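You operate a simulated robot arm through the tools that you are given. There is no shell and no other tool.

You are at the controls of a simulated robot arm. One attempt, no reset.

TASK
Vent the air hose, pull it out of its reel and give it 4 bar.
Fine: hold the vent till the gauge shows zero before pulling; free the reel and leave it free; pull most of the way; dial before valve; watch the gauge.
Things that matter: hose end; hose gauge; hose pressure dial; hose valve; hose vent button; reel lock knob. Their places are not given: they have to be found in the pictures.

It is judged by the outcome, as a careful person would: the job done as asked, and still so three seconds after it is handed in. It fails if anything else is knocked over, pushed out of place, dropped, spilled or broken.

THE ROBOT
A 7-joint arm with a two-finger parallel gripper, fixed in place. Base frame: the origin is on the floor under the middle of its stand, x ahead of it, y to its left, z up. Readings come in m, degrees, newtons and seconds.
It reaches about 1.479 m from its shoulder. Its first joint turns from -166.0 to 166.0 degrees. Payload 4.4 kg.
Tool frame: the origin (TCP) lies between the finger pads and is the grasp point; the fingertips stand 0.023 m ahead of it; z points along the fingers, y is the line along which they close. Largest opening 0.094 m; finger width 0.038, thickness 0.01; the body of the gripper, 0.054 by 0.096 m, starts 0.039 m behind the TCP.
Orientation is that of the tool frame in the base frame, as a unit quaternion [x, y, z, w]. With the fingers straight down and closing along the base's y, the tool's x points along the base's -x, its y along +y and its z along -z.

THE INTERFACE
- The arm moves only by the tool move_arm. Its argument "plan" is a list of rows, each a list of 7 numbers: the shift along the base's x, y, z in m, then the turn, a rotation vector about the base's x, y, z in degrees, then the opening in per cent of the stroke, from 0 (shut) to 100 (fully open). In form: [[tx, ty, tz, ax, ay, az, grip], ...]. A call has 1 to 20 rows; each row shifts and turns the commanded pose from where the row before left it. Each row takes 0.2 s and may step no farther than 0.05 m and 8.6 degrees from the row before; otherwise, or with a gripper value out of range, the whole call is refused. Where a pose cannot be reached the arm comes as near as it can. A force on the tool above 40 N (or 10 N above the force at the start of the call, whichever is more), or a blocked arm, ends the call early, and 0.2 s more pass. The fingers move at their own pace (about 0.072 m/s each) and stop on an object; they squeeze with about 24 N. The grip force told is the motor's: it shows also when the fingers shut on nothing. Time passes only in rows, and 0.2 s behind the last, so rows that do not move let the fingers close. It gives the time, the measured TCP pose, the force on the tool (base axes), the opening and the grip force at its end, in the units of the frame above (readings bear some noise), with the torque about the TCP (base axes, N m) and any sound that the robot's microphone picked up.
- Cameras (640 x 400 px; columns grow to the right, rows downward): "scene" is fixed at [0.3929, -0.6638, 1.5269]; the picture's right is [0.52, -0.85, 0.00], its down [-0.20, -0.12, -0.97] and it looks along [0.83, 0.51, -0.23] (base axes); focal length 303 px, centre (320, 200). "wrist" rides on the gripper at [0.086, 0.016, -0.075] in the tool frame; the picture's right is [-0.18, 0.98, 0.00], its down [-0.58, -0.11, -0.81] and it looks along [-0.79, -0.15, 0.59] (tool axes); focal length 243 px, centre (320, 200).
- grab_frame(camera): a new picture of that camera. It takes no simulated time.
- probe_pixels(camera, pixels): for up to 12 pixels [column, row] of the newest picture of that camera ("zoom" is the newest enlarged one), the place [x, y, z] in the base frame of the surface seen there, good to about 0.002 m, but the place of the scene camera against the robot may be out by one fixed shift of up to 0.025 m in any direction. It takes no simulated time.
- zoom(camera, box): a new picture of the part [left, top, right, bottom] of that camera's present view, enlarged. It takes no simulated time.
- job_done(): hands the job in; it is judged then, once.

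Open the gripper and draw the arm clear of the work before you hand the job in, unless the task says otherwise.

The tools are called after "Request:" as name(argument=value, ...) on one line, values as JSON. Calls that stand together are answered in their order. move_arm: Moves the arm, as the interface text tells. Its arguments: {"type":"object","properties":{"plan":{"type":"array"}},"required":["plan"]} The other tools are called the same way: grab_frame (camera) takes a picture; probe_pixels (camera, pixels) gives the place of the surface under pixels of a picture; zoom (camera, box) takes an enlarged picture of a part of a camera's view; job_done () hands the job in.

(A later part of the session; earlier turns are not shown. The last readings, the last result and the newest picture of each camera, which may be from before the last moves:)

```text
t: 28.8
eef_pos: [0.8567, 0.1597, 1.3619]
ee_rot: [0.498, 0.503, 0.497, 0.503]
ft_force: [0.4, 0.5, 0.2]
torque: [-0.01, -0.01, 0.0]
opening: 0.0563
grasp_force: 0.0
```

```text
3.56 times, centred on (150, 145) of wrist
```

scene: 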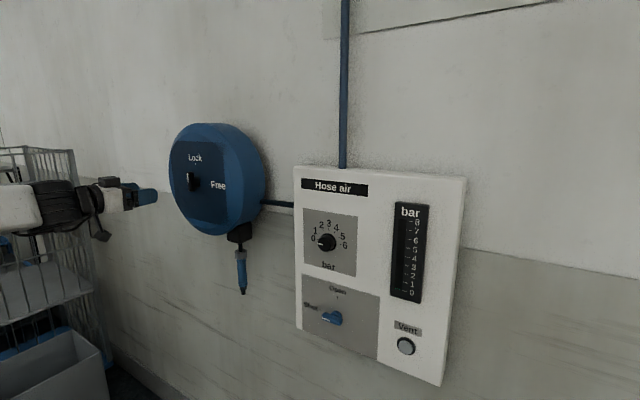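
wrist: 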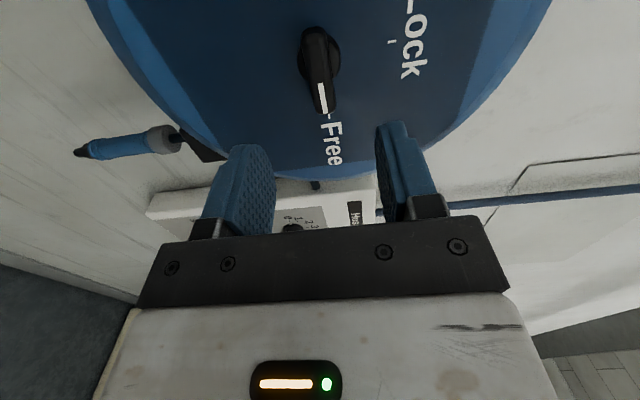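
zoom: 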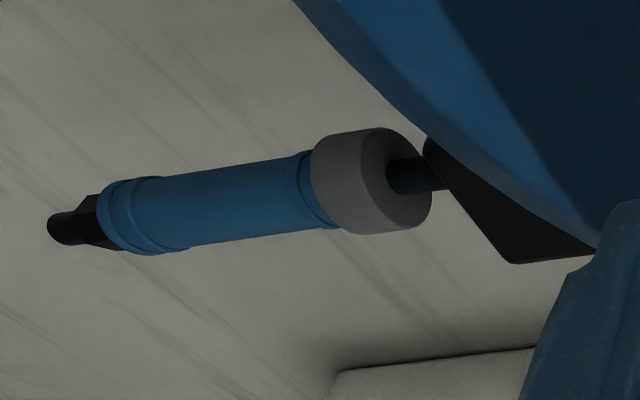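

The hose handle is centred near (1.053, 0.061), z from 1.02 to 1.11, with a collar at ~1.125. I roll back -90°, descend to z≈1.06 at standoff x≈0.85 and open fully.

Request:
move_arm(plan=[[-0.003, -0.009, -0.0275, -8.2, 0, 0, 80], [0, -0.009, -0.0275, -8.2, 0, 0, 80], [0, -0.009, -0.0275, -8.2, 0, 0, 80], [0, -0.009, -0.0275, -8.2, 0, 0, 80], [0, -0.009, -0.0275, -8.2, 0, 0, 80], [0, -0.009, -0.0275, -8.2, 0, 0, 80], [0, -0.009, -0.0275, -8.2, 0, 0, 80], [0, -0.009, -0.0275, -8.2, 0, 0, 80], [0, -0.009, -0.0275, -8.2, 0, 0, 80], [0, -0.009, -0.0275, -8.2, 0, 0, 80], [0, -0.009, -0.0275, -7.5, 0, 0, 80], [0, 0, 0, 0, 0, 0, 80]])

Request:
grab_frame(camera="wrist")

Request:
grab_frame(camera="scene")

```text
t: 31.4
eef_pos: [0.8546, 0.0614, 1.0581]
ee_rot: [-0.001, 0.707, -0.001, 0.707]
ft_force: [0.0, 0.5, 0.0]
torque: [0.03, 0.02, 0.02]
opening: 0.0751
grasp_force: 0.0
```

```text
taken
```

wrist: 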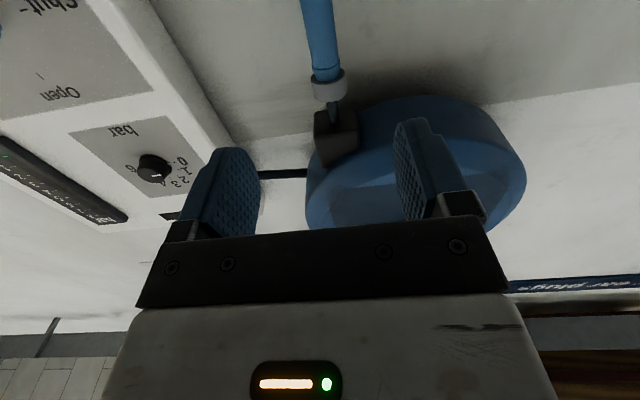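

```text
taken
```

scene: 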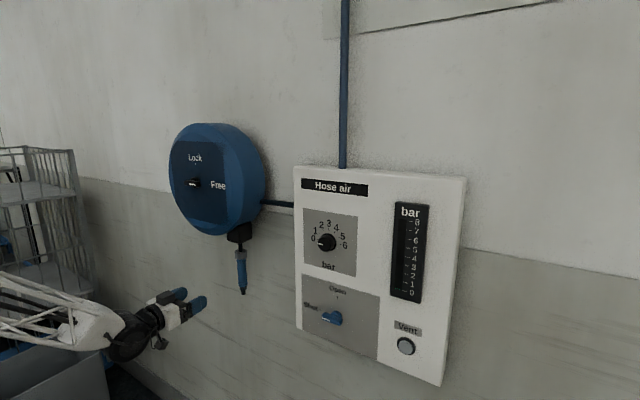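

Gauge still at zero. The hose end is dead ahead in the wrist picture (handle (318,40), collar (328,88)); I probe its outline.

Request:
probe_pixels(camera="wrist", pixels=[[318, 20], [306, 20], [331, 20], [322, 50], [328, 86], [314, 90], [343, 86], [322, 70], [320, 5], [335, 110], [335, 125]])

```text
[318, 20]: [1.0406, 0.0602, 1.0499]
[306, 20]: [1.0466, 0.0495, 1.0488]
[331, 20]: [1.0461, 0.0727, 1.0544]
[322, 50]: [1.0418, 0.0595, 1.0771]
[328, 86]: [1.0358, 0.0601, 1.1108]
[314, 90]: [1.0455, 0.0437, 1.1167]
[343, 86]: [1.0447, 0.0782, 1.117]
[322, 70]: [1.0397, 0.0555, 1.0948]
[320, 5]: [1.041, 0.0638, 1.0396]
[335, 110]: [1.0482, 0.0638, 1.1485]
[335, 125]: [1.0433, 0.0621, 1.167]
```

Handle centre (1.053, 0.061), radius 12.5 mm. I advance straight in at z≈1.06 with the fingers on either side and then close.

Request:
move_arm(plan=[[0.045, 0, 0.001, 0, 0, 0, 80], [0.045, 0, 0, 0, 0, 0, 80], [0.045, 0, 0, 0, 0, 0, 80], [0.04, 0, 0, 0, 0, 0, 80], [0.022, 0, 0, 0, 0, 0, 80], [0, 0, 0, 0, 0, 0, 80]])

Request:
grab_frame(camera="wrist")

```text
t: 32.8
eef_pos: [1.051, 0.0613, 1.0588]
ee_rot: [-0.001, 0.707, 0.0, 0.707]
ft_force: [-0.6, 0.1, -0.6]
torque: [0.0, 0.01, 0.0]
opening: 0.0751
grasp_force: 0.1
```

```text
taken
```

wrist: 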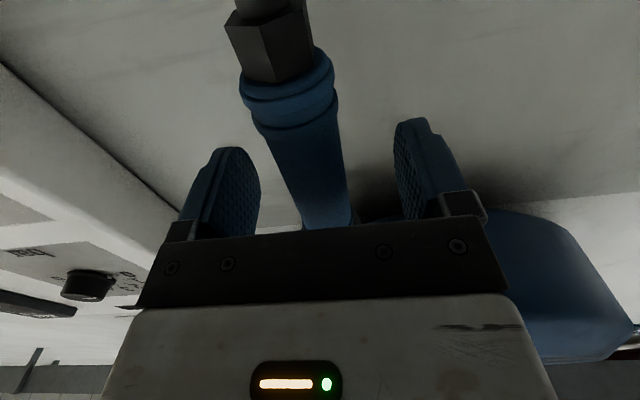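

The handle lies between the fingers at about (318,180). I close on it.

Request:
move_arm(plan=[[0.001, 0, 0, 0, 0, 0, 0], [0, 0, 0, 0, 0, 0, 0], [0, 0, 0, 0, 0, 0, 0], [0, 0, 0, 0, 0, 0, 0], [0, 0, 0, 0, 0, 0, 0]])

Request:
grab_frame(camera="wrist")

Request:
zoom(camera="scene", box=[160, 120, 430, 310])

```text
t: 34.0
eef_pos: [1.0511, 0.0603, 1.0586]
ee_rot: [0.001, 0.707, 0.0, 0.707]
ft_force: [2.5, -39.3, -3.1]
torque: [1.78, 0.02, -0.13]
opening: 0.0282
grasp_force: 45.1
```

```text
taken
```

wrist: 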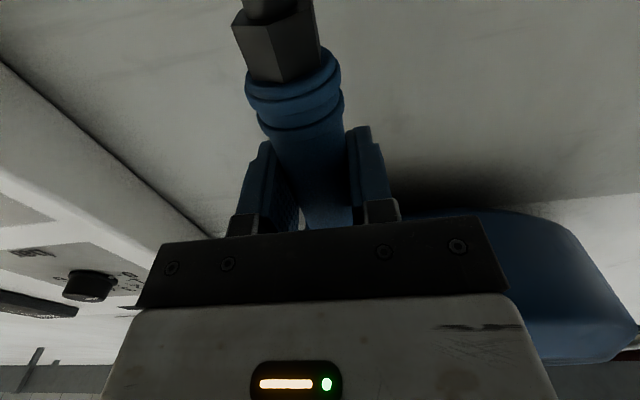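

```text
2.11 times, centred on (295, 215) of scene
```

zoom: 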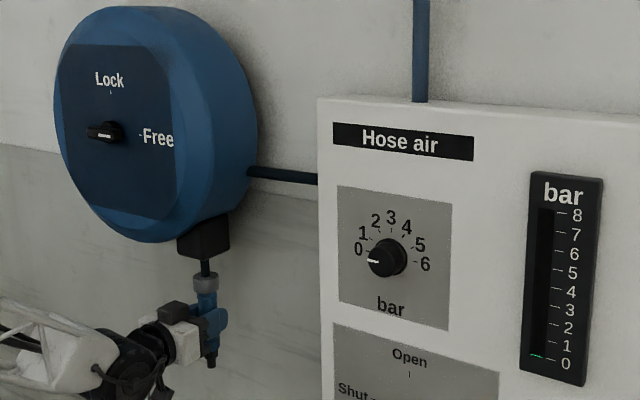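

Gripped at 28 mm with a side force of -39 N in y, so the grip is slightly off-centre. I shift -2 mm in y to relieve it before pulling.

Request:
move_arm(plan=[[0, -0.001, 0, 0, 0, 0, 0], [0, -0.001, 0, 0, 0, 0, 0], [0, 0, 0, 0, 0, 0, 0]])

```text
t: 34.8
eef_pos: [1.0522, 0.0596, 1.0585]
ee_rot: [-0.001, 0.707, 0.0, 0.707]
ft_force: [-17.9, -16.1, -0.8]
torque: [1.73, -0.06, -0.09]
opening: 0.0283
grasp_force: 45.1
```

Side force is down to -16 N, with -18 N in x. I ease both by a millimetre and begin to pull down slowly.

Request:
move_arm(plan=[[-0.001, -0.0008, 0, 0, 0, 0, 0], [0, 0, -0.005, 0, 0, 0, 0], [0, 0, -0.01, 0, 0, 0, 0], [0, 0, -0.01, 0, 0, 0, 0], [0, 0, -0.01, 0, 0, 0, 0]])

Request:
zoom(camera="scene", box=[160, 150, 430, 340])

```text
t: 36.1
eef_pos: [1.0508, 0.0614, 1.0261]
ee_rot: [-0.001, 0.707, 0.0, 0.707]
ft_force: [5.3, 7.3, -2.6]
torque: [1.77, 0.11, 0.11]
opening: 0.0281
grasp_force: 45.3
stopped in row 5: the force on the tool passed its limit at 41 N (the readings are from after the stop); the commanded pose is now the measured one
```

```text
2.11 times, centred on (295, 245) of scene
```

zoom: 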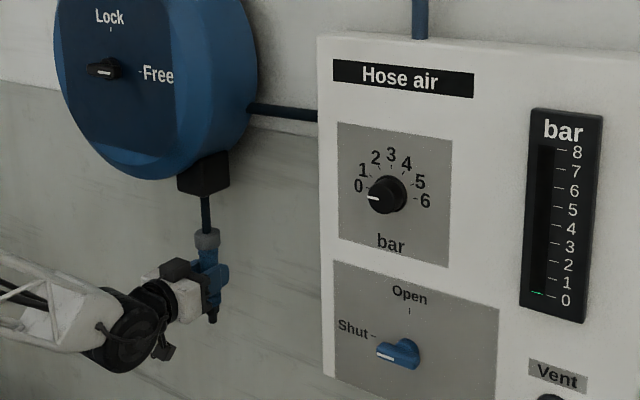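

The hose has come out about 3 cm and the reel runs. The side force has relaxed; I go on pulling straight down in gentle steps.

Request:
move_arm(plan=[[0, 0, -0.008, 0, 0, 0, 0], [0, 0, -0.01, 0, 0, 0, 0], [0, 0, -0.01, 0, 0, 0, 0], [0, 0, -0.01, 0, 0, 0, 0], [0, 0, -0.01, 0, 0, 0, 0]])

```text
t: 37.4
eef_pos: [1.051, 0.0601, 0.9796]
ee_rot: [-0.001, 0.706, -0.001, 0.708]
ft_force: [17.7, 3.8, -4.7]
torque: [1.8, 0.26, 0.11]
opening: 0.0282
grasp_force: 44.6
stopped in row 5: the force on the tool passed its limit at 44 N (the readings are from after the stop); the commanded pose is now the measured one
```

Down to z 0.980 with a stop from side force (+18 N in x). I correct +1 mm in x and keep going.

Request:
move_arm(plan=[[0.001, 0, -0.006, 0, 0, 0, 0], [0, 0, -0.008, 0, 0, 0, 0], [0, 0, -0.008, 0, 0, 0, 0], [0, 0, -0.008, 0, 0, 0, 0], [0, 0, -0.008, 0, 0, 0, 0], [0, 0, -0.008, 0, 0, 0, 0], [0, 0, -0.008, 0, 0, 0, 0], [0, 0, -0.008, 0, 0, 0, 0], [0, 0, -0.008, 0, 0, 0, 0], [0, 0, -0.008, 0, 0, 0, 0]])

```text
t: 39.6
eef_pos: [1.0519, 0.0585, 0.9026]
ee_rot: [-0.002, 0.705, 0.001, 0.709]
ft_force: [-9.7, 6.0, -0.1]
torque: [1.72, -0.23, -0.09]
opening: 0.0283
grasp_force: 44.8
```

That ran without a stop: z is now 0.903 (15.6 cm pulled). I continue at the same pace.

Request:
move_arm(plan=[[0, 0, -0.008, 0, 0, 0, 0], [0, 0, -0.008, 0, 0, 0, 0], [0, 0, -0.008, 0, 0, 0, 0], [0, 0, -0.008, 0, 0, 0, 0], [0, 0, -0.008, 0, 0, 0, 0], [0, 0, -0.008, 0, 0, 0, 0], [0, 0, -0.008, 0, 0, 0, 0], [0, 0, -0.008, 0, 0, 0, 0], [0, 0, -0.008, 0, 0, 0, 0], [0, 0, -0.008, 0, 0, 0, 0], [0, 0, -0.008, 0, 0, 0, 0], [0, 0, -0.008, 0, 0, 0, 0]])

Request:
grab_frame(camera="scene")

Request:
grab_frame(camera="wrist")

```text
t: 41.8
eef_pos: [1.0521, 0.0603, 0.8216]
ee_rot: [-0.001, 0.706, 0.0, 0.708]
ft_force: [-0.1, 4.0, -3.5]
torque: [1.89, 0.01, -0.01]
opening: 0.0284
grasp_force: 44.9
stopped in row 11: the force on the tool passed its limit at 40 N (the readings are from after the stop); the commanded pose is now the measured one
```

```text
taken
```

scene: 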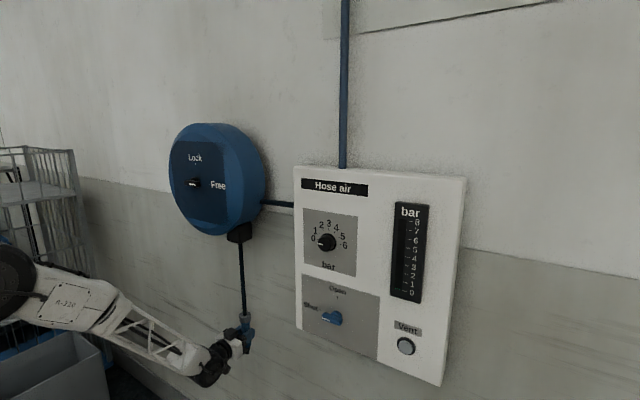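

```text
taken
```

wrist: 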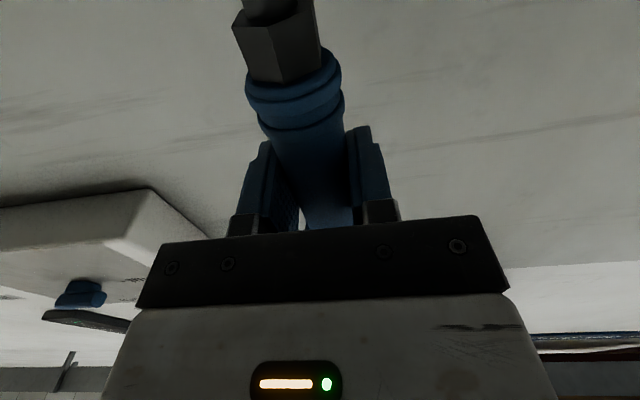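

The grip has not slipped and the hose hangs 24 cm lower. I go on pulling.

Request:
move_arm(plan=[[0, 0, -0.008, 0, 0, 0, 0], [0, 0, -0.008, 0, 0, 0, 0], [0, 0, -0.008, 0, 0, 0, 0], [0, 0, -0.008, 0, 0, 0, 0], [0, 0, -0.008, 0, 0, 0, 0], [0, 0, -0.008, 0, 0, 0, 0], [0, 0, -0.008, 0, 0, 0, 0], [0, 0, -0.008, 0, 0, 0, 0], [0, 0, -0.008, 0, 0, 0, 0], [0, 0, -0.008, 0, 0, 0, 0], [0, 0, -0.008, 0, 0, 0, 0], [0, 0, -0.008, 0, 0, 0, 0], [0, 0, -0.008, 0, 0, 0, 0], [0, 0, -0.008, 0, 0, 0, 0]])

```text
t: 44.8
eef_pos: [1.0515, 0.0606, 0.7115]
ee_rot: [-0.001, 0.706, 0.0, 0.709]
ft_force: [11.1, -6.1, 1.7]
torque: [1.7, -0.49, -0.18]
opening: 0.0281
grasp_force: 44.4
```

Now z 0.712 (35 cm pulled), forces small. I continue.

Request:
move_arm(plan=[[0, 0, -0.008, 0, 0, 0, 0], [0, 0, -0.008, 0, 0, 0, 0], [0, 0, -0.008, 0, 0, 0, 0], [0, 0, -0.008, 0, 0, 0, 0], [0, 0, -0.008, 0, 0, 0, 0], [0, 0, -0.008, 0, 0, 0, 0], [0, 0, -0.008, 0, 0, 0, 0], [0, 0, -0.008, 0, 0, 0, 0], [0, 0, -0.008, 0, 0, 0, 0], [0, 0, -0.008, 0, 0, 0, 0]])

Request:
grab_frame(camera="scene")

Request:
grab_frame(camera="wrist")

```text
t: 45.2
eef_pos: [1.0512, 0.0602, 0.7077]
ee_rot: [-0.002, 0.704, 0.001, 0.71]
ft_force: [-29.7, -1.6, 18.4]
torque: [1.77, -0.13, -0.04]
opening: 0.0282
grasp_force: 45.3
stopped in row 2: the force on the tool passed its limit at 62 N (the readings are from after the stop); the commanded pose is now the measured one
```

```text
taken
```

scene: 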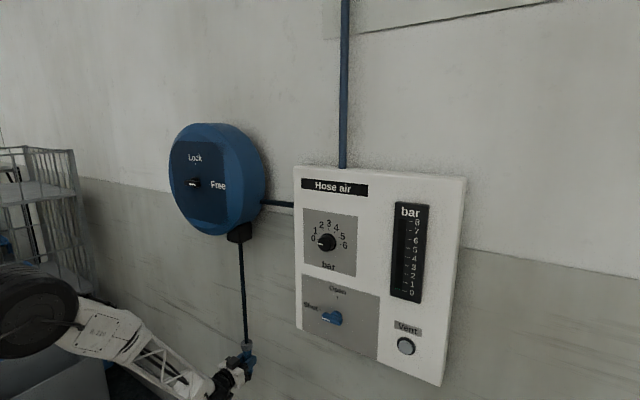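

```text
taken
```

wrist: 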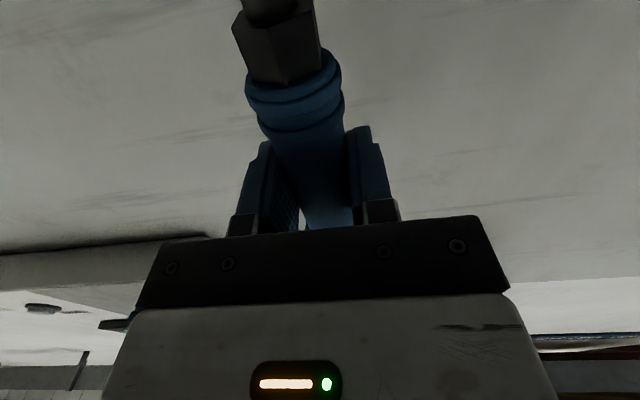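

The pull stopped after 35.1 cm with an upward force of 18 N and 62 N peak – perhaps the end of the hose. I let it settle and test with a single tiny step.

Request:
move_arm(plan=[[0, 0, 0, 0, 0, 0, 0], [0, 0, -0.002, 0, 0, 0, 0], [0, 0, -0.002, 0, 0, 0, 0]])

```text
t: 45.7
eef_pos: [1.0525, 0.06, 0.7075]
ee_rot: [0.0, 0.704, -0.001, 0.71]
ft_force: [-24.5, -2.2, 15.5]
torque: [1.8, -0.1, -0.03]
opening: 0.0281
grasp_force: 44.8
stopped in row 2: the force on the tool passed its limit at 52 N (the readings are from after the stop); the commanded pose is now the measured one
```

Even 2 mm gives over 50 N: the hose is at its end. I ease it back up about 1 cm to take off the strain, then open the gripper and see whether it stays.

Request:
move_arm(plan=[[-0.001, 0, 0.003, 0, 0, 0, 0], [0, 0, 0.004, 0, 0, 0, 0], [0, 0, 0.004, 0, 0, 0, 0], [0, 0, 0, 0, 0, 0, 0]])

```text
t: 46.7
eef_pos: [1.0532, 0.0598, 0.7189]
ee_rot: [-0.002, 0.704, 0.001, 0.71]
ft_force: [35.3, -4.5, -2.1]
torque: [1.76, 0.05, 0.01]
opening: 0.0282
grasp_force: 44.7
```

Strain in z is gone, though +35 N in x remains; I shift +1.5 mm in x, then open the fingers.

Request:
move_arm(plan=[[0.0015, 0, 0, 0, 0, 0, 0], [0, 0, 0, 0, 0, 0, 0], [0, 0, 0, 0, 0, 0, 20], [0, 0, 0, 0, 0, 0, 35], [0, 0, 0, 0, 0, 0, 60], [0, 0, 0, 0, 0, 0, 80], [0, 0, 0, 0, 0, 0, 80]])

Request:
grab_frame(camera="wrist")

Request:
grab_frame(camera="scene")

```text
t: 48.3
eef_pos: [1.0531, 0.0598, 0.7184]
ee_rot: [-0.002, 0.704, 0.0, 0.71]
ft_force: [0.3, 0.3, 0.1]
torque: [-0.04, 0.02, -0.02]
opening: 0.075
grasp_force: 0.1
```

```text
taken
```

wrist: 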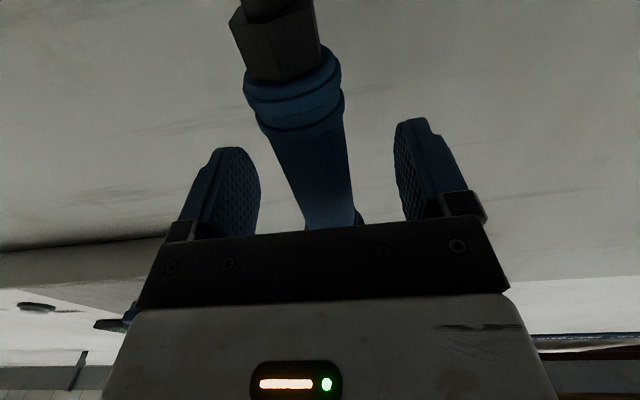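

```text
taken
```

scene: 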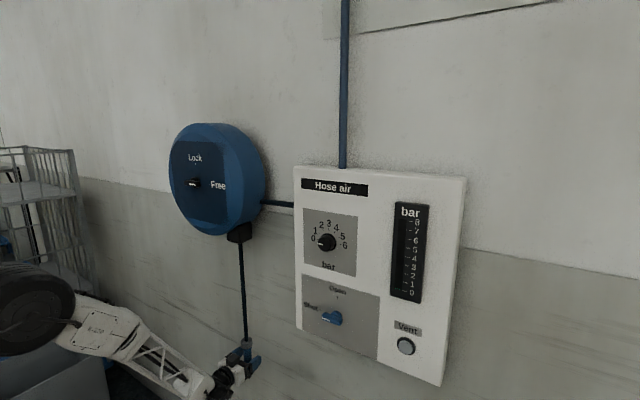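

The hose end stays where I left it. I withdraw straight back, then travel to a standoff before the dial, rolling -60° on the way so that a 120° turn can be centred.

Request:
move_arm(plan=[[-0.03, 0, 0, 0, 0, 0, 80], [-0.045, 0, 0, 0, 0, 0, 80], [-0.045, 0, 0, 0, 0, 0, 80], [-0.045, 0, 0, 0, 0, 0, 80], [-0.045, 0, 0, 0, 0.5, 0, 80], [0, 0, 0, 0, 0, 0, 80]])

Request:
move_arm(plan=[[0, -0.0247, 0.0385, 0, 0, 0, 80], [0, -0.0247, 0.0385, 0, 0, 0, 80], [0, -0.0247, 0.0385, 0, 0, 0, 80], [0, -0.0247, 0.0385, 0, 0, 0, 80], [0, -0.0247, 0.0385, 0, 0, 0, 80], [0, -0.0247, 0.0385, -7.5, 0, 0, 80], [0, -0.0247, 0.0385, -7.5, 0, 0, 80], [0, -0.0247, 0.0385, -7.5, 0, 0, 80], [0, -0.0247, 0.0385, -7.5, 0, 0, 80], [0, -0.0247, 0.0385, -7.5, 0, 0, 80], [0, -0.0247, 0.0385, -7.5, 0, 0, 80], [0, -0.0247, 0.0385, -7.5, 0, 0, 80], [0, -0.0247, 0.0385, -7.5, 0, 0, 80], [0, 0, 0, 0, 0, 0, 80], [0, 0, 0, 0, 0, 0, 80]])

Request:
grab_frame(camera="wrist")

Request:
grab_frame(camera="scene")

```text
t: 49.7
eef_pos: [0.8426, 0.0605, 0.7192]
ee_rot: [-0.001, 0.708, 0.0, 0.706]
ft_force: [-0.1, -0.7, 0.1]
torque: [0.03, 0.02, -0.04]
opening: 0.0753
grasp_force: 0.0
```

```text
t: 52.9
eef_pos: [0.8449, -0.2635, 1.2184]
ee_rot: [-0.355, 0.613, -0.353, 0.611]
ft_force: [0.2, 0.3, -0.3]
torque: [0.01, 0.0, 0.03]
opening: 0.0756
grasp_force: 0.1
```

```text
taken
```

wrist: 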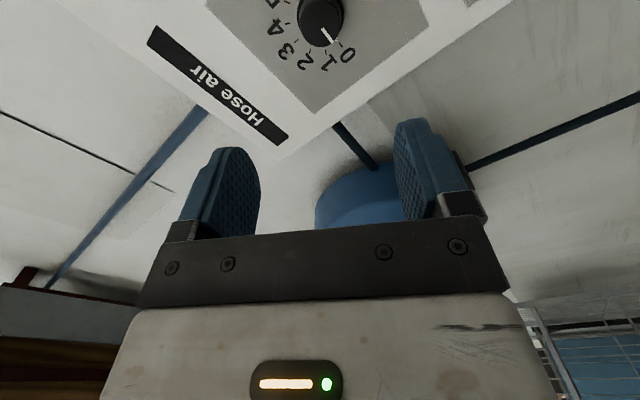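

```text
taken
```

scene: 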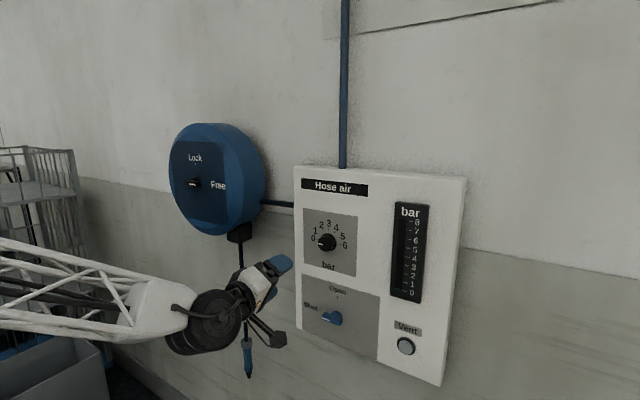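

The hose end hangs low at (248,362) in the scene, staying out. I advance to x≈0.96 in line with the dial centre (-0.259, 1.221) for a closer look.

Request:
move_arm(plan=[[0.04, 0.0045, 0.003, 0, 0, 0, 70], [0.04, 0, 0, 0, 0, 0, 70], [0.04, 0, 0, 0, 0, 0, 70], [0, 0, 0, 0, 0, 0, 70]])

Request:
grab_frame(camera="wrist")

Request:
zoom(camera="wrist", box=[240, 20, 400, 150])

```text
t: 53.9
eef_pos: [0.965, -0.2586, 1.2214]
ee_rot: [-0.355, 0.613, -0.354, 0.611]
ft_force: [0.0, -0.1, -0.2]
torque: [-0.01, 0.0, 0.01]
opening: 0.0656
grasp_force: 0.0
```

```text
taken
```

wrist: 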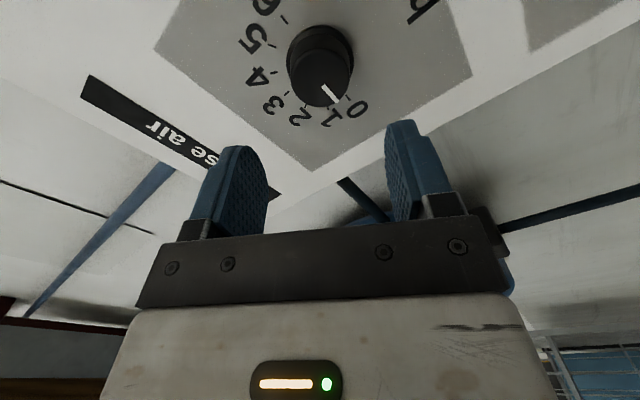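

```text
3.08 times, centred on (320, 85) of wrist
```

zoom: 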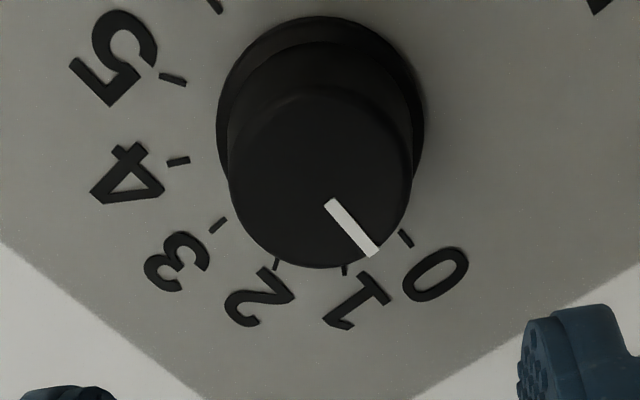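

I probe the dial's front face and rim to get the centre, radius and depth.

Request:
probe_pixels(camera="zoom", pixels=[[320, 180], [235, 175], [405, 190], [320, 100], [320, 258], [255, 120], [395, 120], [225, 120], [415, 110], [320, 60], [320, 28], [350, 225]])

Request:
probe_pixels(camera="zoom", pixels=[[407, 239], [346, 270], [275, 264], [218, 225], [178, 161], [173, 80], [310, 70], [245, 80], [400, 80], [222, 100]])

```text
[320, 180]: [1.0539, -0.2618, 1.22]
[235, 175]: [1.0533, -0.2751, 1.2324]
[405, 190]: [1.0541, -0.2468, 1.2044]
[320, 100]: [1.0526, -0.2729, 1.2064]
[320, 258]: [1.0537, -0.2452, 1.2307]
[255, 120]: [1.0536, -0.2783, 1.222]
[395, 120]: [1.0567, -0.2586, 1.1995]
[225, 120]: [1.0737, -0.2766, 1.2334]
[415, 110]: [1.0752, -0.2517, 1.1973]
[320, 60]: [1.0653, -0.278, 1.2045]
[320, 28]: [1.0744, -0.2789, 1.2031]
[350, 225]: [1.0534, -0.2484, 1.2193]
```

```text
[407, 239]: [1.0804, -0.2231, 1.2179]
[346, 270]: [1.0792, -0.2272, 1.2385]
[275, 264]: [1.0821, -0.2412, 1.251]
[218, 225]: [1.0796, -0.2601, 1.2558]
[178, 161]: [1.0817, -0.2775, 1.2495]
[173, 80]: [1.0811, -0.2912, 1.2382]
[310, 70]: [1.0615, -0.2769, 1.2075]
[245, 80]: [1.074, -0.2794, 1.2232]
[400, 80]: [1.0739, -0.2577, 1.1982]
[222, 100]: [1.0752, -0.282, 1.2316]
```

Dial centre is (y -0.260, z 1.2185), front face x 1.053, flange at 1.074, diameter ≈39 mm. I advance to TCP x≈1.046 and close.

Request:
move_arm(plan=[[0.03, -0.0014, -0.003, 0, 0, 0, 70], [0.03, 0, 0, 0, 0, 0, 70], [0.021, 0, 0, 0, 0, 0, 70], [0, 0, 0, 0, 0, 0, 70]])

Request:
grab_frame(camera="wrist")

```text
t: 54.9
eef_pos: [1.0454, -0.258, 1.2184]
ee_rot: [-0.355, 0.613, -0.353, 0.611]
ft_force: [0.4, 0.0, -1.0]
torque: [-0.02, 0.02, -0.02]
opening: 0.0655
grasp_force: 0.0
```

```text
taken
```

wrist: 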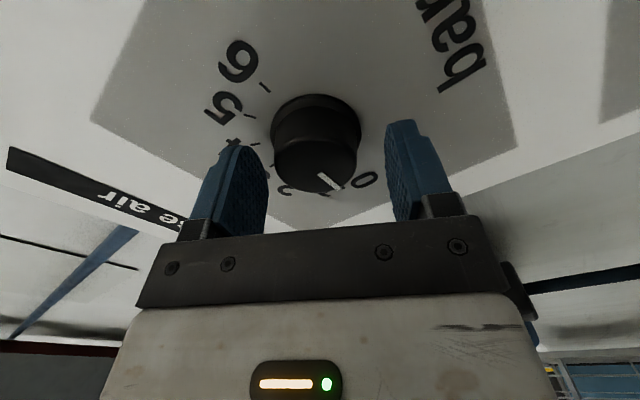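

The knob sits between the fingers, a little left of centre (318 vs 325), so I shift y by -1.5 mm and close.

Request:
move_arm(plan=[[0, -0.0015, 0, 0, 0, 0, 60], [0, 0, 0, 0, 0, 0, 40], [0, 0, 0, 0, 0, 0, 0], [0, 0, 0, 0, 0, 0, 0], [0, 0, 0, 0, 0, 0, 0], [0, 0, 0, 0, 0, 0, 0]])

Request:
zoom(camera="wrist", box=[230, 80, 410, 240])

```text
t: 56.3
eef_pos: [1.0444, -0.2602, 1.22]
ee_rot: [-0.355, 0.613, -0.354, 0.611]
ft_force: [13.9, -11.5, 12.8]
torque: [0.12, -0.31, -0.3]
opening: 0.0419
grasp_force: 45.3
```

```text
2.50 times, centred on (320, 160) of wrist
```

zoom: 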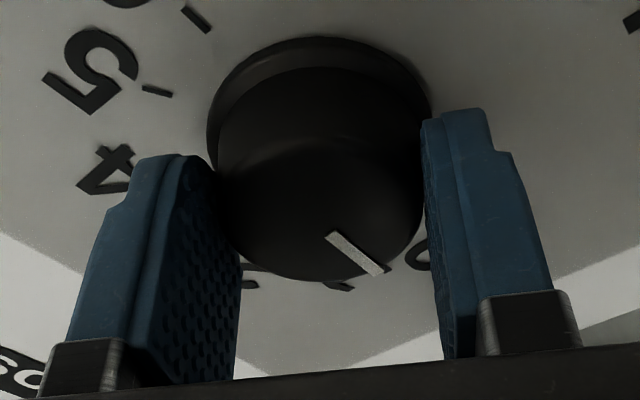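

Gripped on the 42 mm knob. I turn +60° first and check how the mark follows.

Request:
move_arm(plan=[[0, -0.0005, 0.0005, 6, 0, 0, 0], [0, 0, 0, 6, 0, 0, 0], [0, 0, 0, 6, 0, 0, 0], [0, 0, 0, 6, 0, 0, 0], [0, 0, 0, 6, 0, 0, 0], [0, 0, 0, 6, 0, 0, 0], [0, 0, 0, 6, 0, 0, 0], [0, 0, 0, 6, 0, 0, 0], [0, 0, 0, 6, 0, 0, 0], [0, 0, 0, 6, 0, 0, 0]])

Request:
zoom(camera="wrist", box=[230, 80, 410, 240])

Request:
zoom(camera="scene", box=[280, 190, 440, 310])

```text
t: 58.5
eef_pos: [1.0438, -0.2609, 1.2201]
ee_rot: [-0.001, 0.708, 0.001, 0.707]
ft_force: [13.3, 0.0, 13.6]
torque: [0.01, -0.5, 0.07]
opening: 0.0415
grasp_force: 45.1
```

```text
2.50 times, centred on (320, 160) of wrist
```

zoom: 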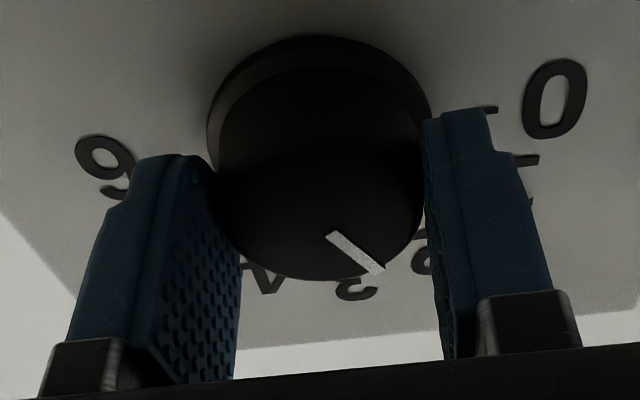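

```text
3.33 times, centred on (360, 250) of scene
```

zoom: 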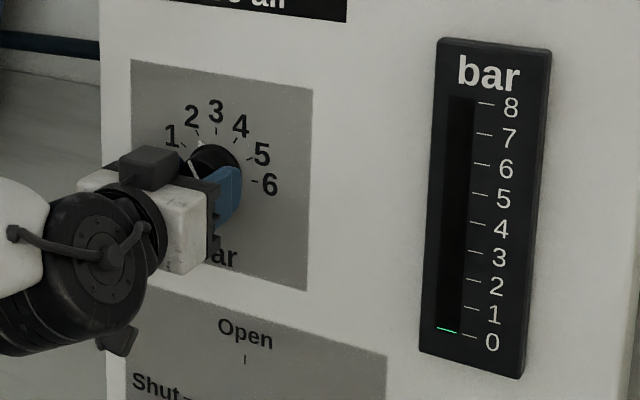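

The mark has followed the fingers exactly, no slip, pointing to 2. I turn the other 60°.

Request:
move_arm(plan=[[0, 0, -0.0005, 6, 0, 0, 0], [0, 0, 0, 6, 0, 0, 0], [0, 0, 0, 6, 0, 0, 0], [0, 0, 0, 6, 0, 0, 0], [0, 0, 0, 6, 0, 0, 0], [0, 0, 0, 6, 0, 0, 0], [0, 0, 0, 6, 0, 0, 0], [0, 0, 0, 6, 0, 0, 0], [0, 0, 0, 6, 0, 0, 0], [0, 0, 0, 6, 0, 0, 0], [0, 0, 0, 0, 0, 0, 0]])

Request:
zoom(camera="wrist", box=[230, 80, 410, 240])

Request:
zoom(camera="scene", box=[280, 190, 440, 310])

```text
t: 60.9
eef_pos: [1.0434, -0.2589, 1.2195]
ee_rot: [0.351, 0.613, 0.354, 0.613]
ft_force: [19.2, 15.7, 16.2]
torque: [0.03, -0.41, 0.35]
opening: 0.0415
grasp_force: 44.9
```

```text
2.50 times, centred on (320, 160) of wrist
```

zoom: 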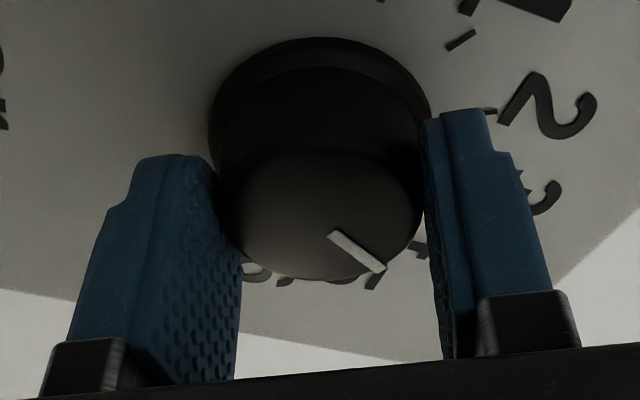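

```text
3.33 times, centred on (360, 250) of scene
```

zoom: 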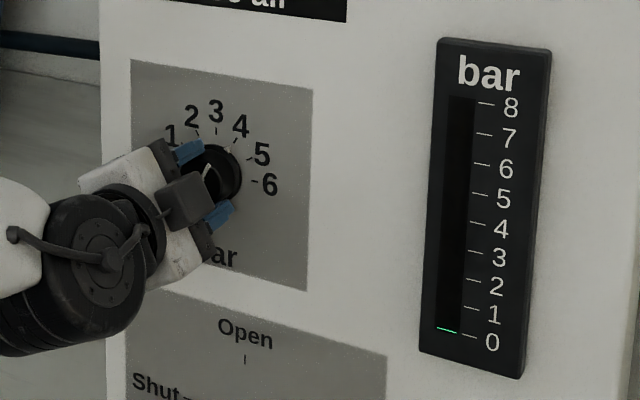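

Total turn ≈120°. I release, back off and check the mark against the 4.

Request:
move_arm(plan=[[0, 0, 0, 0, 0, 0, 70], [0, 0, 0, 0, 0, 0, 70], [0, 0, 0, 0, 0, 0, 70], [-0.02, 0, 0, 0, 0, 0, 70], [-0.03, 0, 0, 0, 0, 0, 70], [-0.04, 0, 0, 0, 0, 0, 70], [-0.04, 0, 0, 0, 0, 0, 70], [0, 0, 0, 0, 0, 0, 70]])

Request:
grab_frame(camera="wrist")

Request:
zoom(camera="wrist", box=[240, 0, 400, 130])

Request:
zoom(camera="scene", box=[295, 200, 365, 290])

```text
t: 62.7
eef_pos: [0.9129, -0.2592, 1.2191]
ee_rot: [0.352, 0.613, 0.355, 0.612]
ft_force: [0.0, -1.4, -0.1]
torque: [0.0, 0.05, -0.02]
opening: 0.0656
grasp_force: 0.0
```

```text
taken
```

wrist: 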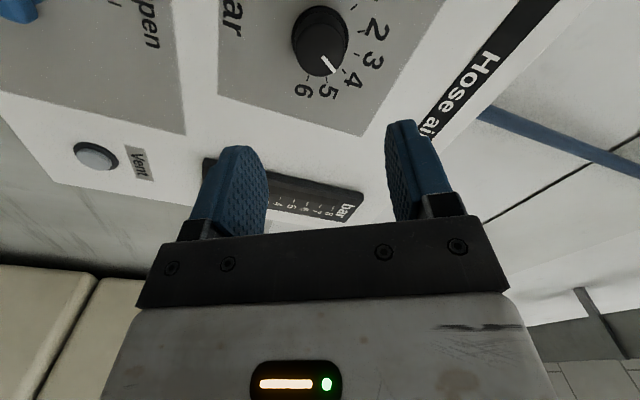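

```text
3.08 times, centred on (320, 65) of wrist
```

zoom: 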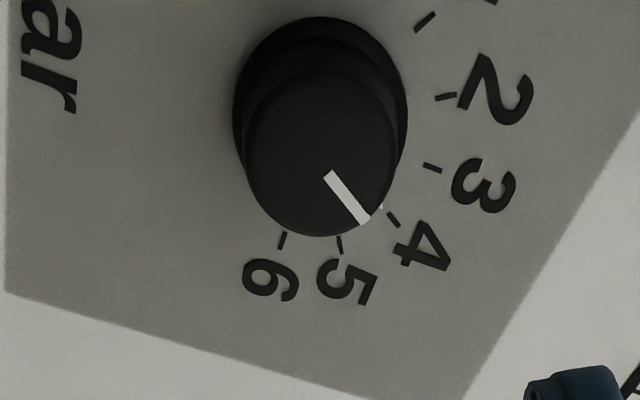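

```text
4.44 times, centred on (330, 245) of scene
```

zoom: 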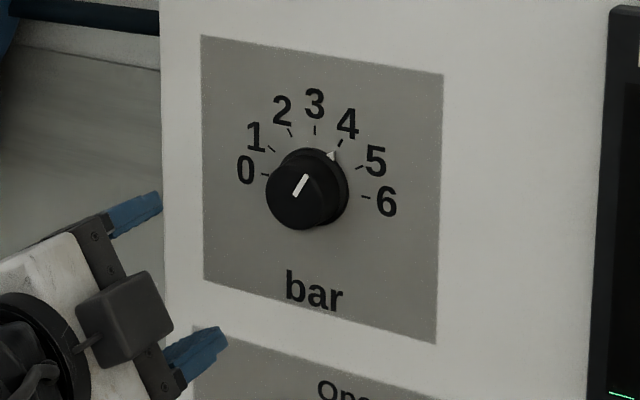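

The mark points at 4. I measure its angle by probing the mark's ends and the white pointer on the flange.

Request:
zoom(camera="wrist", box=[290, 0, 370, 110])

Request:
zoom(camera="wrist", box=[295, 30, 365, 90])

Request:
probe_pixels(camera="zoom", pixels=[[320, 200], [280, 120], [300, 200], [360, 250]])

```text
3.64 times, centred on (330, 55) of wrist
```

zoom: 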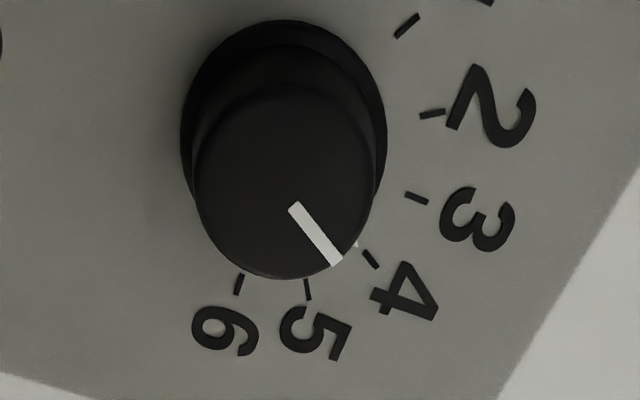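

```text
6.67 times, centred on (330, 60) of wrist
```

zoom: 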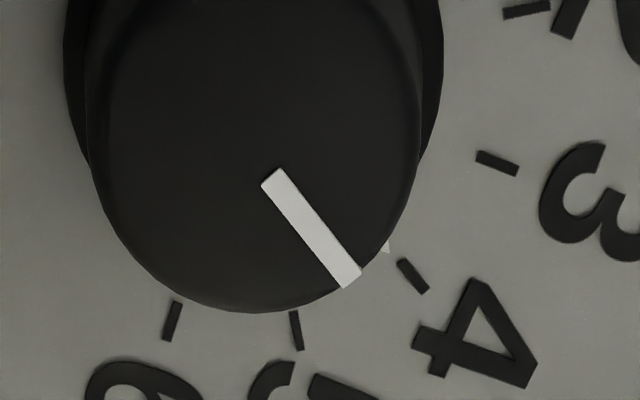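

```text
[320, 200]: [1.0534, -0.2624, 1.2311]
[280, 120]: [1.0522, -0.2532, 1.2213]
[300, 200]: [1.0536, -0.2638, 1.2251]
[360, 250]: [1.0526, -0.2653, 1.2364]
```

I probe the mark's two ends in this zoom, and the 4 tick.

Request:
probe_pixels(camera="zoom", pixels=[[274, 180], [285, 196], [298, 212], [312, 230], [325, 245], [346, 275], [385, 247], [402, 265], [420, 288], [296, 320], [295, 345], [497, 163]])

```text
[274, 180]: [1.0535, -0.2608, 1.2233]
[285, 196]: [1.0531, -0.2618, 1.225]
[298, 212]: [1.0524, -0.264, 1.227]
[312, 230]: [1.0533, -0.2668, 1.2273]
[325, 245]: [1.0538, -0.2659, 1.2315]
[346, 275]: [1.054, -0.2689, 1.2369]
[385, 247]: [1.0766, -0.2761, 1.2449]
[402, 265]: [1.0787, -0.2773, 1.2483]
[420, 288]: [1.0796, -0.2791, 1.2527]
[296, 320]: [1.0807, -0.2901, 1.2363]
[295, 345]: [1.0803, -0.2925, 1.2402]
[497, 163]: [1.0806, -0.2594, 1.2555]
```

The mark sits at about 59–60°, i.e. 4 bar. Next the valve: I roll by -150° (to -90°) so the fingers close vertically on its horizontal bar, going down to a standoff in front of it.

Request:
move_arm(plan=[[-0.01, -0.0013, -0.0113, -7.9, 0, 0, 70], [0, -0.0013, -0.0113, -7.9, 0, 0, 70], [0, -0.0013, -0.0113, -7.9, 0, 0, 70], [0, -0.0013, -0.0113, -7.9, 0, 0, 70], [0, -0.0013, -0.0113, -7.9, 0, 0, 70], [0, -0.0013, -0.0113, -7.9, 0, 0, 70], [0, -0.0013, -0.0113, -7.9, 0, 0, 70], [0, -0.0013, -0.0113, -7.9, 0, 0, 70], [0, -0.0013, -0.0113, -7.9, 0, 0, 70], [0, -0.0013, -0.0113, -7.9, 0, 0, 70], [0, -0.0013, -0.0113, -7.9, 0, 0, 70], [0, -0.0013, -0.0113, -7.9, 0, 0, 70], [0, -0.0013, -0.0113, -7.9, 0, 0, 70], [0, -0.0013, -0.0113, -7.9, 0, 0, 70], [0, -0.0013, -0.0113, -7.9, 0, 0, 70], [0, -0.0013, -0.0113, -7.9, 0, 0, 70], [0, -0.0013, -0.0113, -7.9, 0, 0, 70], [0, -0.0013, -0.0113, -7.9, 0, 0, 70], [0, -0.0013, -0.0113, -7.6, 0, 0, 70], [0, 0, 0, 0, 0, 0, 70]])

Request:
grab_frame(camera="wrist")

Request:
grab_frame(camera="scene")

```text
t: 66.9
eef_pos: [0.9044, -0.2849, 1.004]
ee_rot: [-0.5, 0.501, -0.5, 0.498]
ft_force: [-0.1, -0.1, -0.4]
torque: [-0.01, 0.01, 0.04]
opening: 0.0659
grasp_force: 0.2
```

```text
taken
```

wrist: 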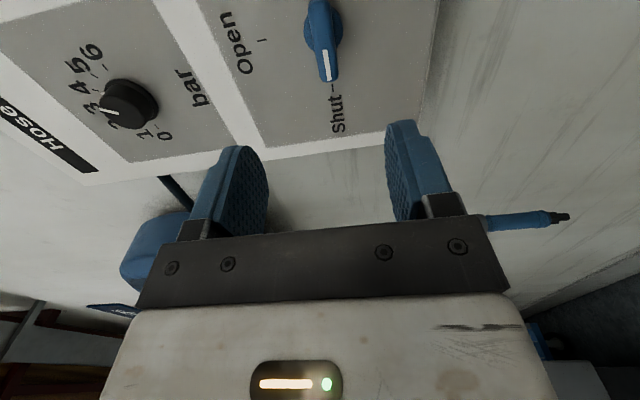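

```text
taken
```

scene: 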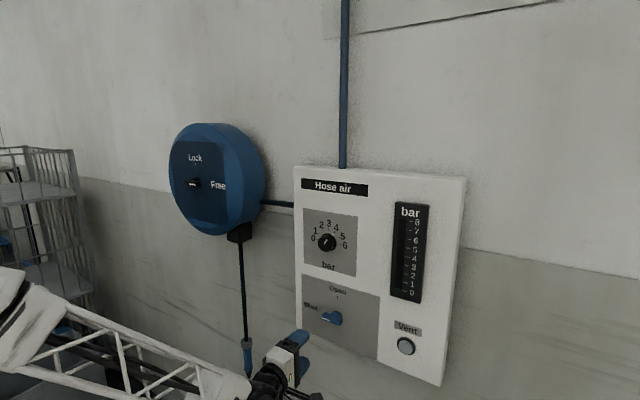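

The valve bar is ahead in the wrist view, from (318,5) to (328,80), with its mark at Shut. I zoom in and probe its outline and the ticks.

Request:
zoom(camera="wrist", box=[270, 0, 390, 110])

Request:
probe_pixels(camera="wrist", pixels=[[327, 70], [322, 40], [312, 40], [334, 40], [320, 10], [318, 4], [328, 80], [341, 35], [308, 35], [262, 41], [333, 88], [322, 25]])

```text
3.64 times, centred on (330, 55) of wrist
```

zoom: 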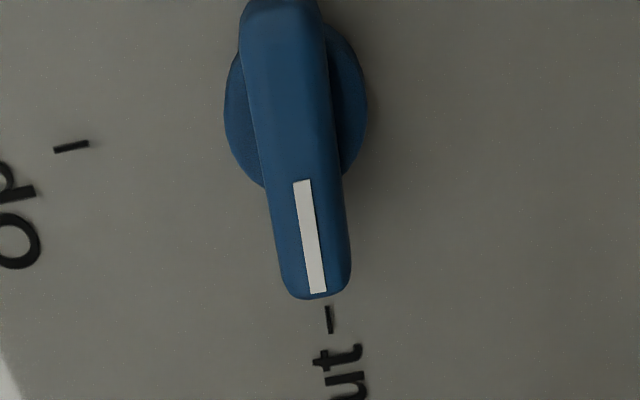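

```text
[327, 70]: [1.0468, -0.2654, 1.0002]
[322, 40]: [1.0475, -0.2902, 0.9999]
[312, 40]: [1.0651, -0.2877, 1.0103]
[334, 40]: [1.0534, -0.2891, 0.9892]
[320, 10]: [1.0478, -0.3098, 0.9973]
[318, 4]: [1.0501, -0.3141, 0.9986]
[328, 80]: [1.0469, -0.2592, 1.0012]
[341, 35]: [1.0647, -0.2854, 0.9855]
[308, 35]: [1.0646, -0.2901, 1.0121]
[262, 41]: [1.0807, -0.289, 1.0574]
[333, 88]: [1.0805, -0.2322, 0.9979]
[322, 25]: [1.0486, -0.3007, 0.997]
```

Valve centre is (y -0.288, z 0.998), front x 1.047, boss front x 1.065. I align and advance to TCP x≈1.037.

Request:
move_arm(plan=[[0.04, -0.003, -0.006, 0, 0, 0, 70], [0.04, 0, 0, 0, 0, 0, 70], [0.03, 0, 0, 0, 0, 0, 70], [0.022, 0, 0, 0, 0, 0, 70], [0, 0, 0, 0, 0, 0, 70]])

Request:
zoom(camera="wrist", box=[220, 70, 420, 240])

```text
t: 68.1
eef_pos: [1.0347, -0.2884, 0.997]
ee_rot: [-0.5, 0.502, -0.499, 0.499]
ft_force: [-0.5, 0.0, 0.2]
torque: [0.01, 0.01, -0.02]
opening: 0.0659
grasp_force: 0.0
```

```text
2.35 times, centred on (320, 155) of wrist
```

zoom: 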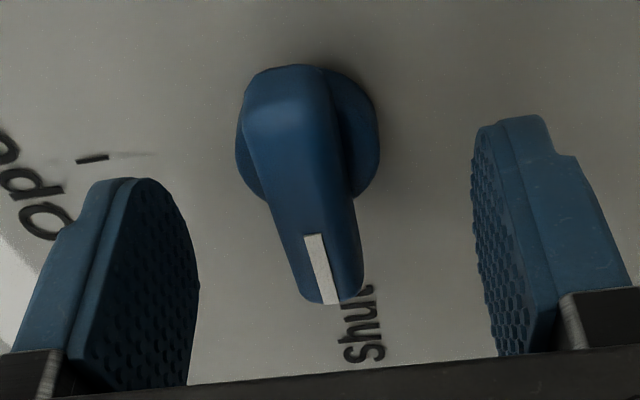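

The bar lies between the fingers, tips at about x 1.058, short of the boss. I advance 2 mm and close.

Request:
move_arm(plan=[[0.002, 0, 0.001, 0, 0, 0, 50], [0, 0, 0, 0, 0, 0, 30], [0, 0, 0, 0, 0, 0, 0], [0, 0, 0, 0, 0, 0, 0], [0, 0, 0, 0, 0, 0, 0]])

Request:
zoom(camera="wrist", box=[220, 70, 420, 240])

```text
t: 69.3
eef_pos: [1.0367, -0.2884, 1.0005]
ee_rot: [-0.5, 0.502, -0.499, 0.5]
ft_force: [0.5, 0.6, 10.9]
torque: [0.02, -0.28, 0.08]
opening: 0.018
grasp_force: 45.1
```

```text
2.35 times, centred on (320, 155) of wrist
```

zoom: 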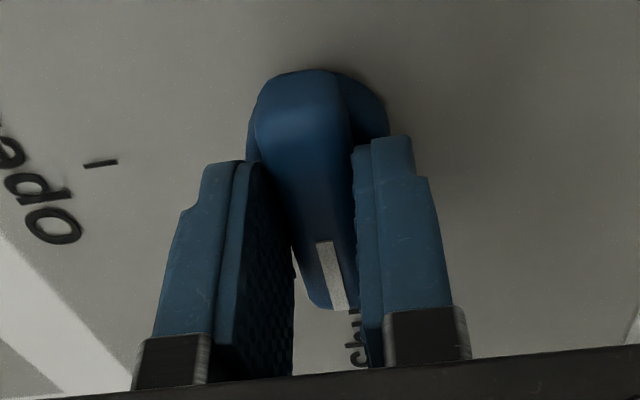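

Gripped on the bar (18 mm). I turn it +45° first and read the gauge.

Request:
move_arm(plan=[[0, 0, 0.0005, 5, 0, 0, 0], [0, 0, 0, 6, 0, 0, 0], [0, 0, 0, 6, 0, 0, 0], [0, 0, 0, 6, 0, 0, 0], [0, 0, 0, 6, 0, 0, 0], [0, 0, 0, 6, 0, 0, 0], [0, 0, 0, 6, 0, 0, 0], [0, 0, 0, 4, 0, 0, 0]])

Request:
zoom(camera="scene", box=[280, 190, 470, 390])

```text
t: 70.2
eef_pos: [1.0366, -0.2895, 1.0004]
ee_rot: [-0.419, 0.57, -0.42, 0.568]
ft_force: [-18.3, -0.6, 5.0]
torque: [-0.02, -0.25, 0.29]
opening: 0.0179
grasp_force: 44.7
stopped in row 4: the force on the tool passed its limit at 41 N (the readings are from after the stop); the commanded pose is now the measured one
```

```text
2.00 times, centred on (375, 290) of scene
```

zoom: 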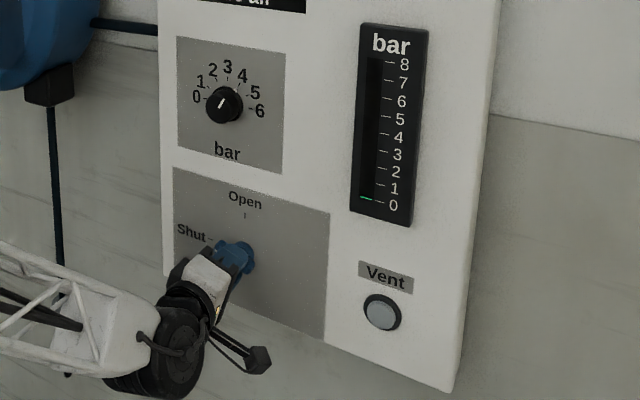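

It has turned 17° before a stop from -x force. I ease back 1 mm in x and continue the turn in small steps.

Request:
move_arm(plan=[[-0.001, 0, 0, 4, 0, 0, 0], [0, 0, 0, 5, 0, 0, 0], [0, 0, 0, 5, 0, 0, 0], [0, 0, 0, 5, 0, 0, 0], [0, 0, 0, 5, 0, 0, 0], [0, 0, 0, 5, 0, 0, 0]])

Request:
zoom(camera="scene", box=[280, 190, 470, 390])

```text
t: 71.6
eef_pos: [1.0368, -0.289, 1.0015]
ee_rot: [-0.263, 0.657, -0.263, 0.655]
ft_force: [36.8, -10.7, 7.9]
torque: [-0.03, 0.06, -0.44]
opening: 0.0177
grasp_force: 44.8
```

```text
2.00 times, centred on (375, 290) of scene
```

zoom: 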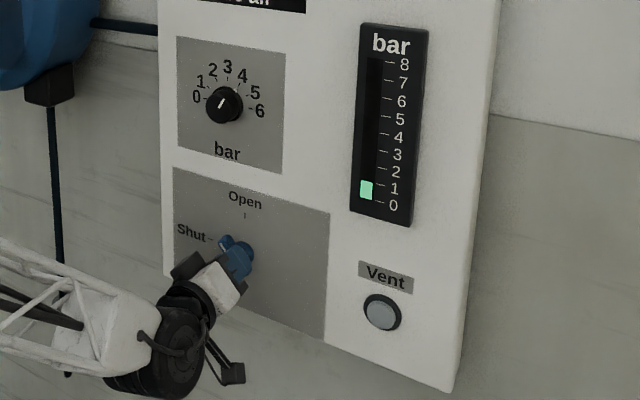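

The gauge is rising (about 1 bar) with the valve half turned. I relieve +1 mm in x and turn the remaining ~44°.

Request:
move_arm(plan=[[0.001, 0, 0, 4, 0, 0, 0], [0, 0, 0, 5, 0, 0, 0], [0, 0, 0, 5, 0, 0, 0], [0, 0, 0, 5, 0, 0, 0], [0, 0, 0, 5, 0, 0, 0], [0, 0, 0, 5, 0, 0, 0], [0, 0, 0, 5, 0, 0, 0], [0, 0, 0, 5, 0, 0, 0], [0, 0, 0, 5, 0, 0, 0], [0, 0, 0, 0, 0, 0, 0]])

Request:
zoom(camera="scene", box=[280, 190, 470, 390])

```text
t: 73.8
eef_pos: [1.0369, -0.2895, 1.0016]
ee_rot: [0.001, 0.707, 0.001, 0.707]
ft_force: [-18.1, -6.8, 4.1]
torque: [-0.19, 0.36, -0.21]
opening: 0.018
grasp_force: 45.2
stopped in row 10: the force on the tool passed its limit at 50 N (the readings are from after the stop); the commanded pose is now the measured one
```

```text
2.00 times, centred on (375, 290) of scene
```

zoom: 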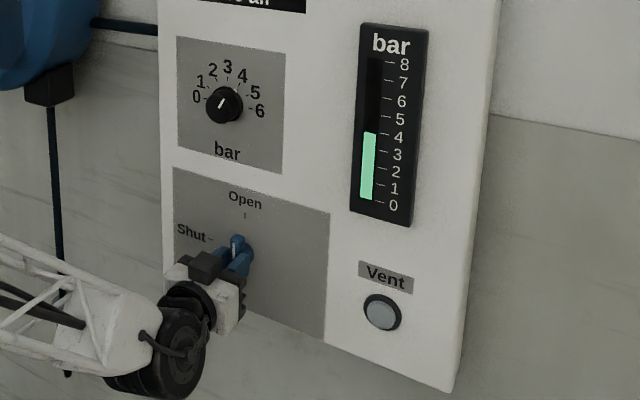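

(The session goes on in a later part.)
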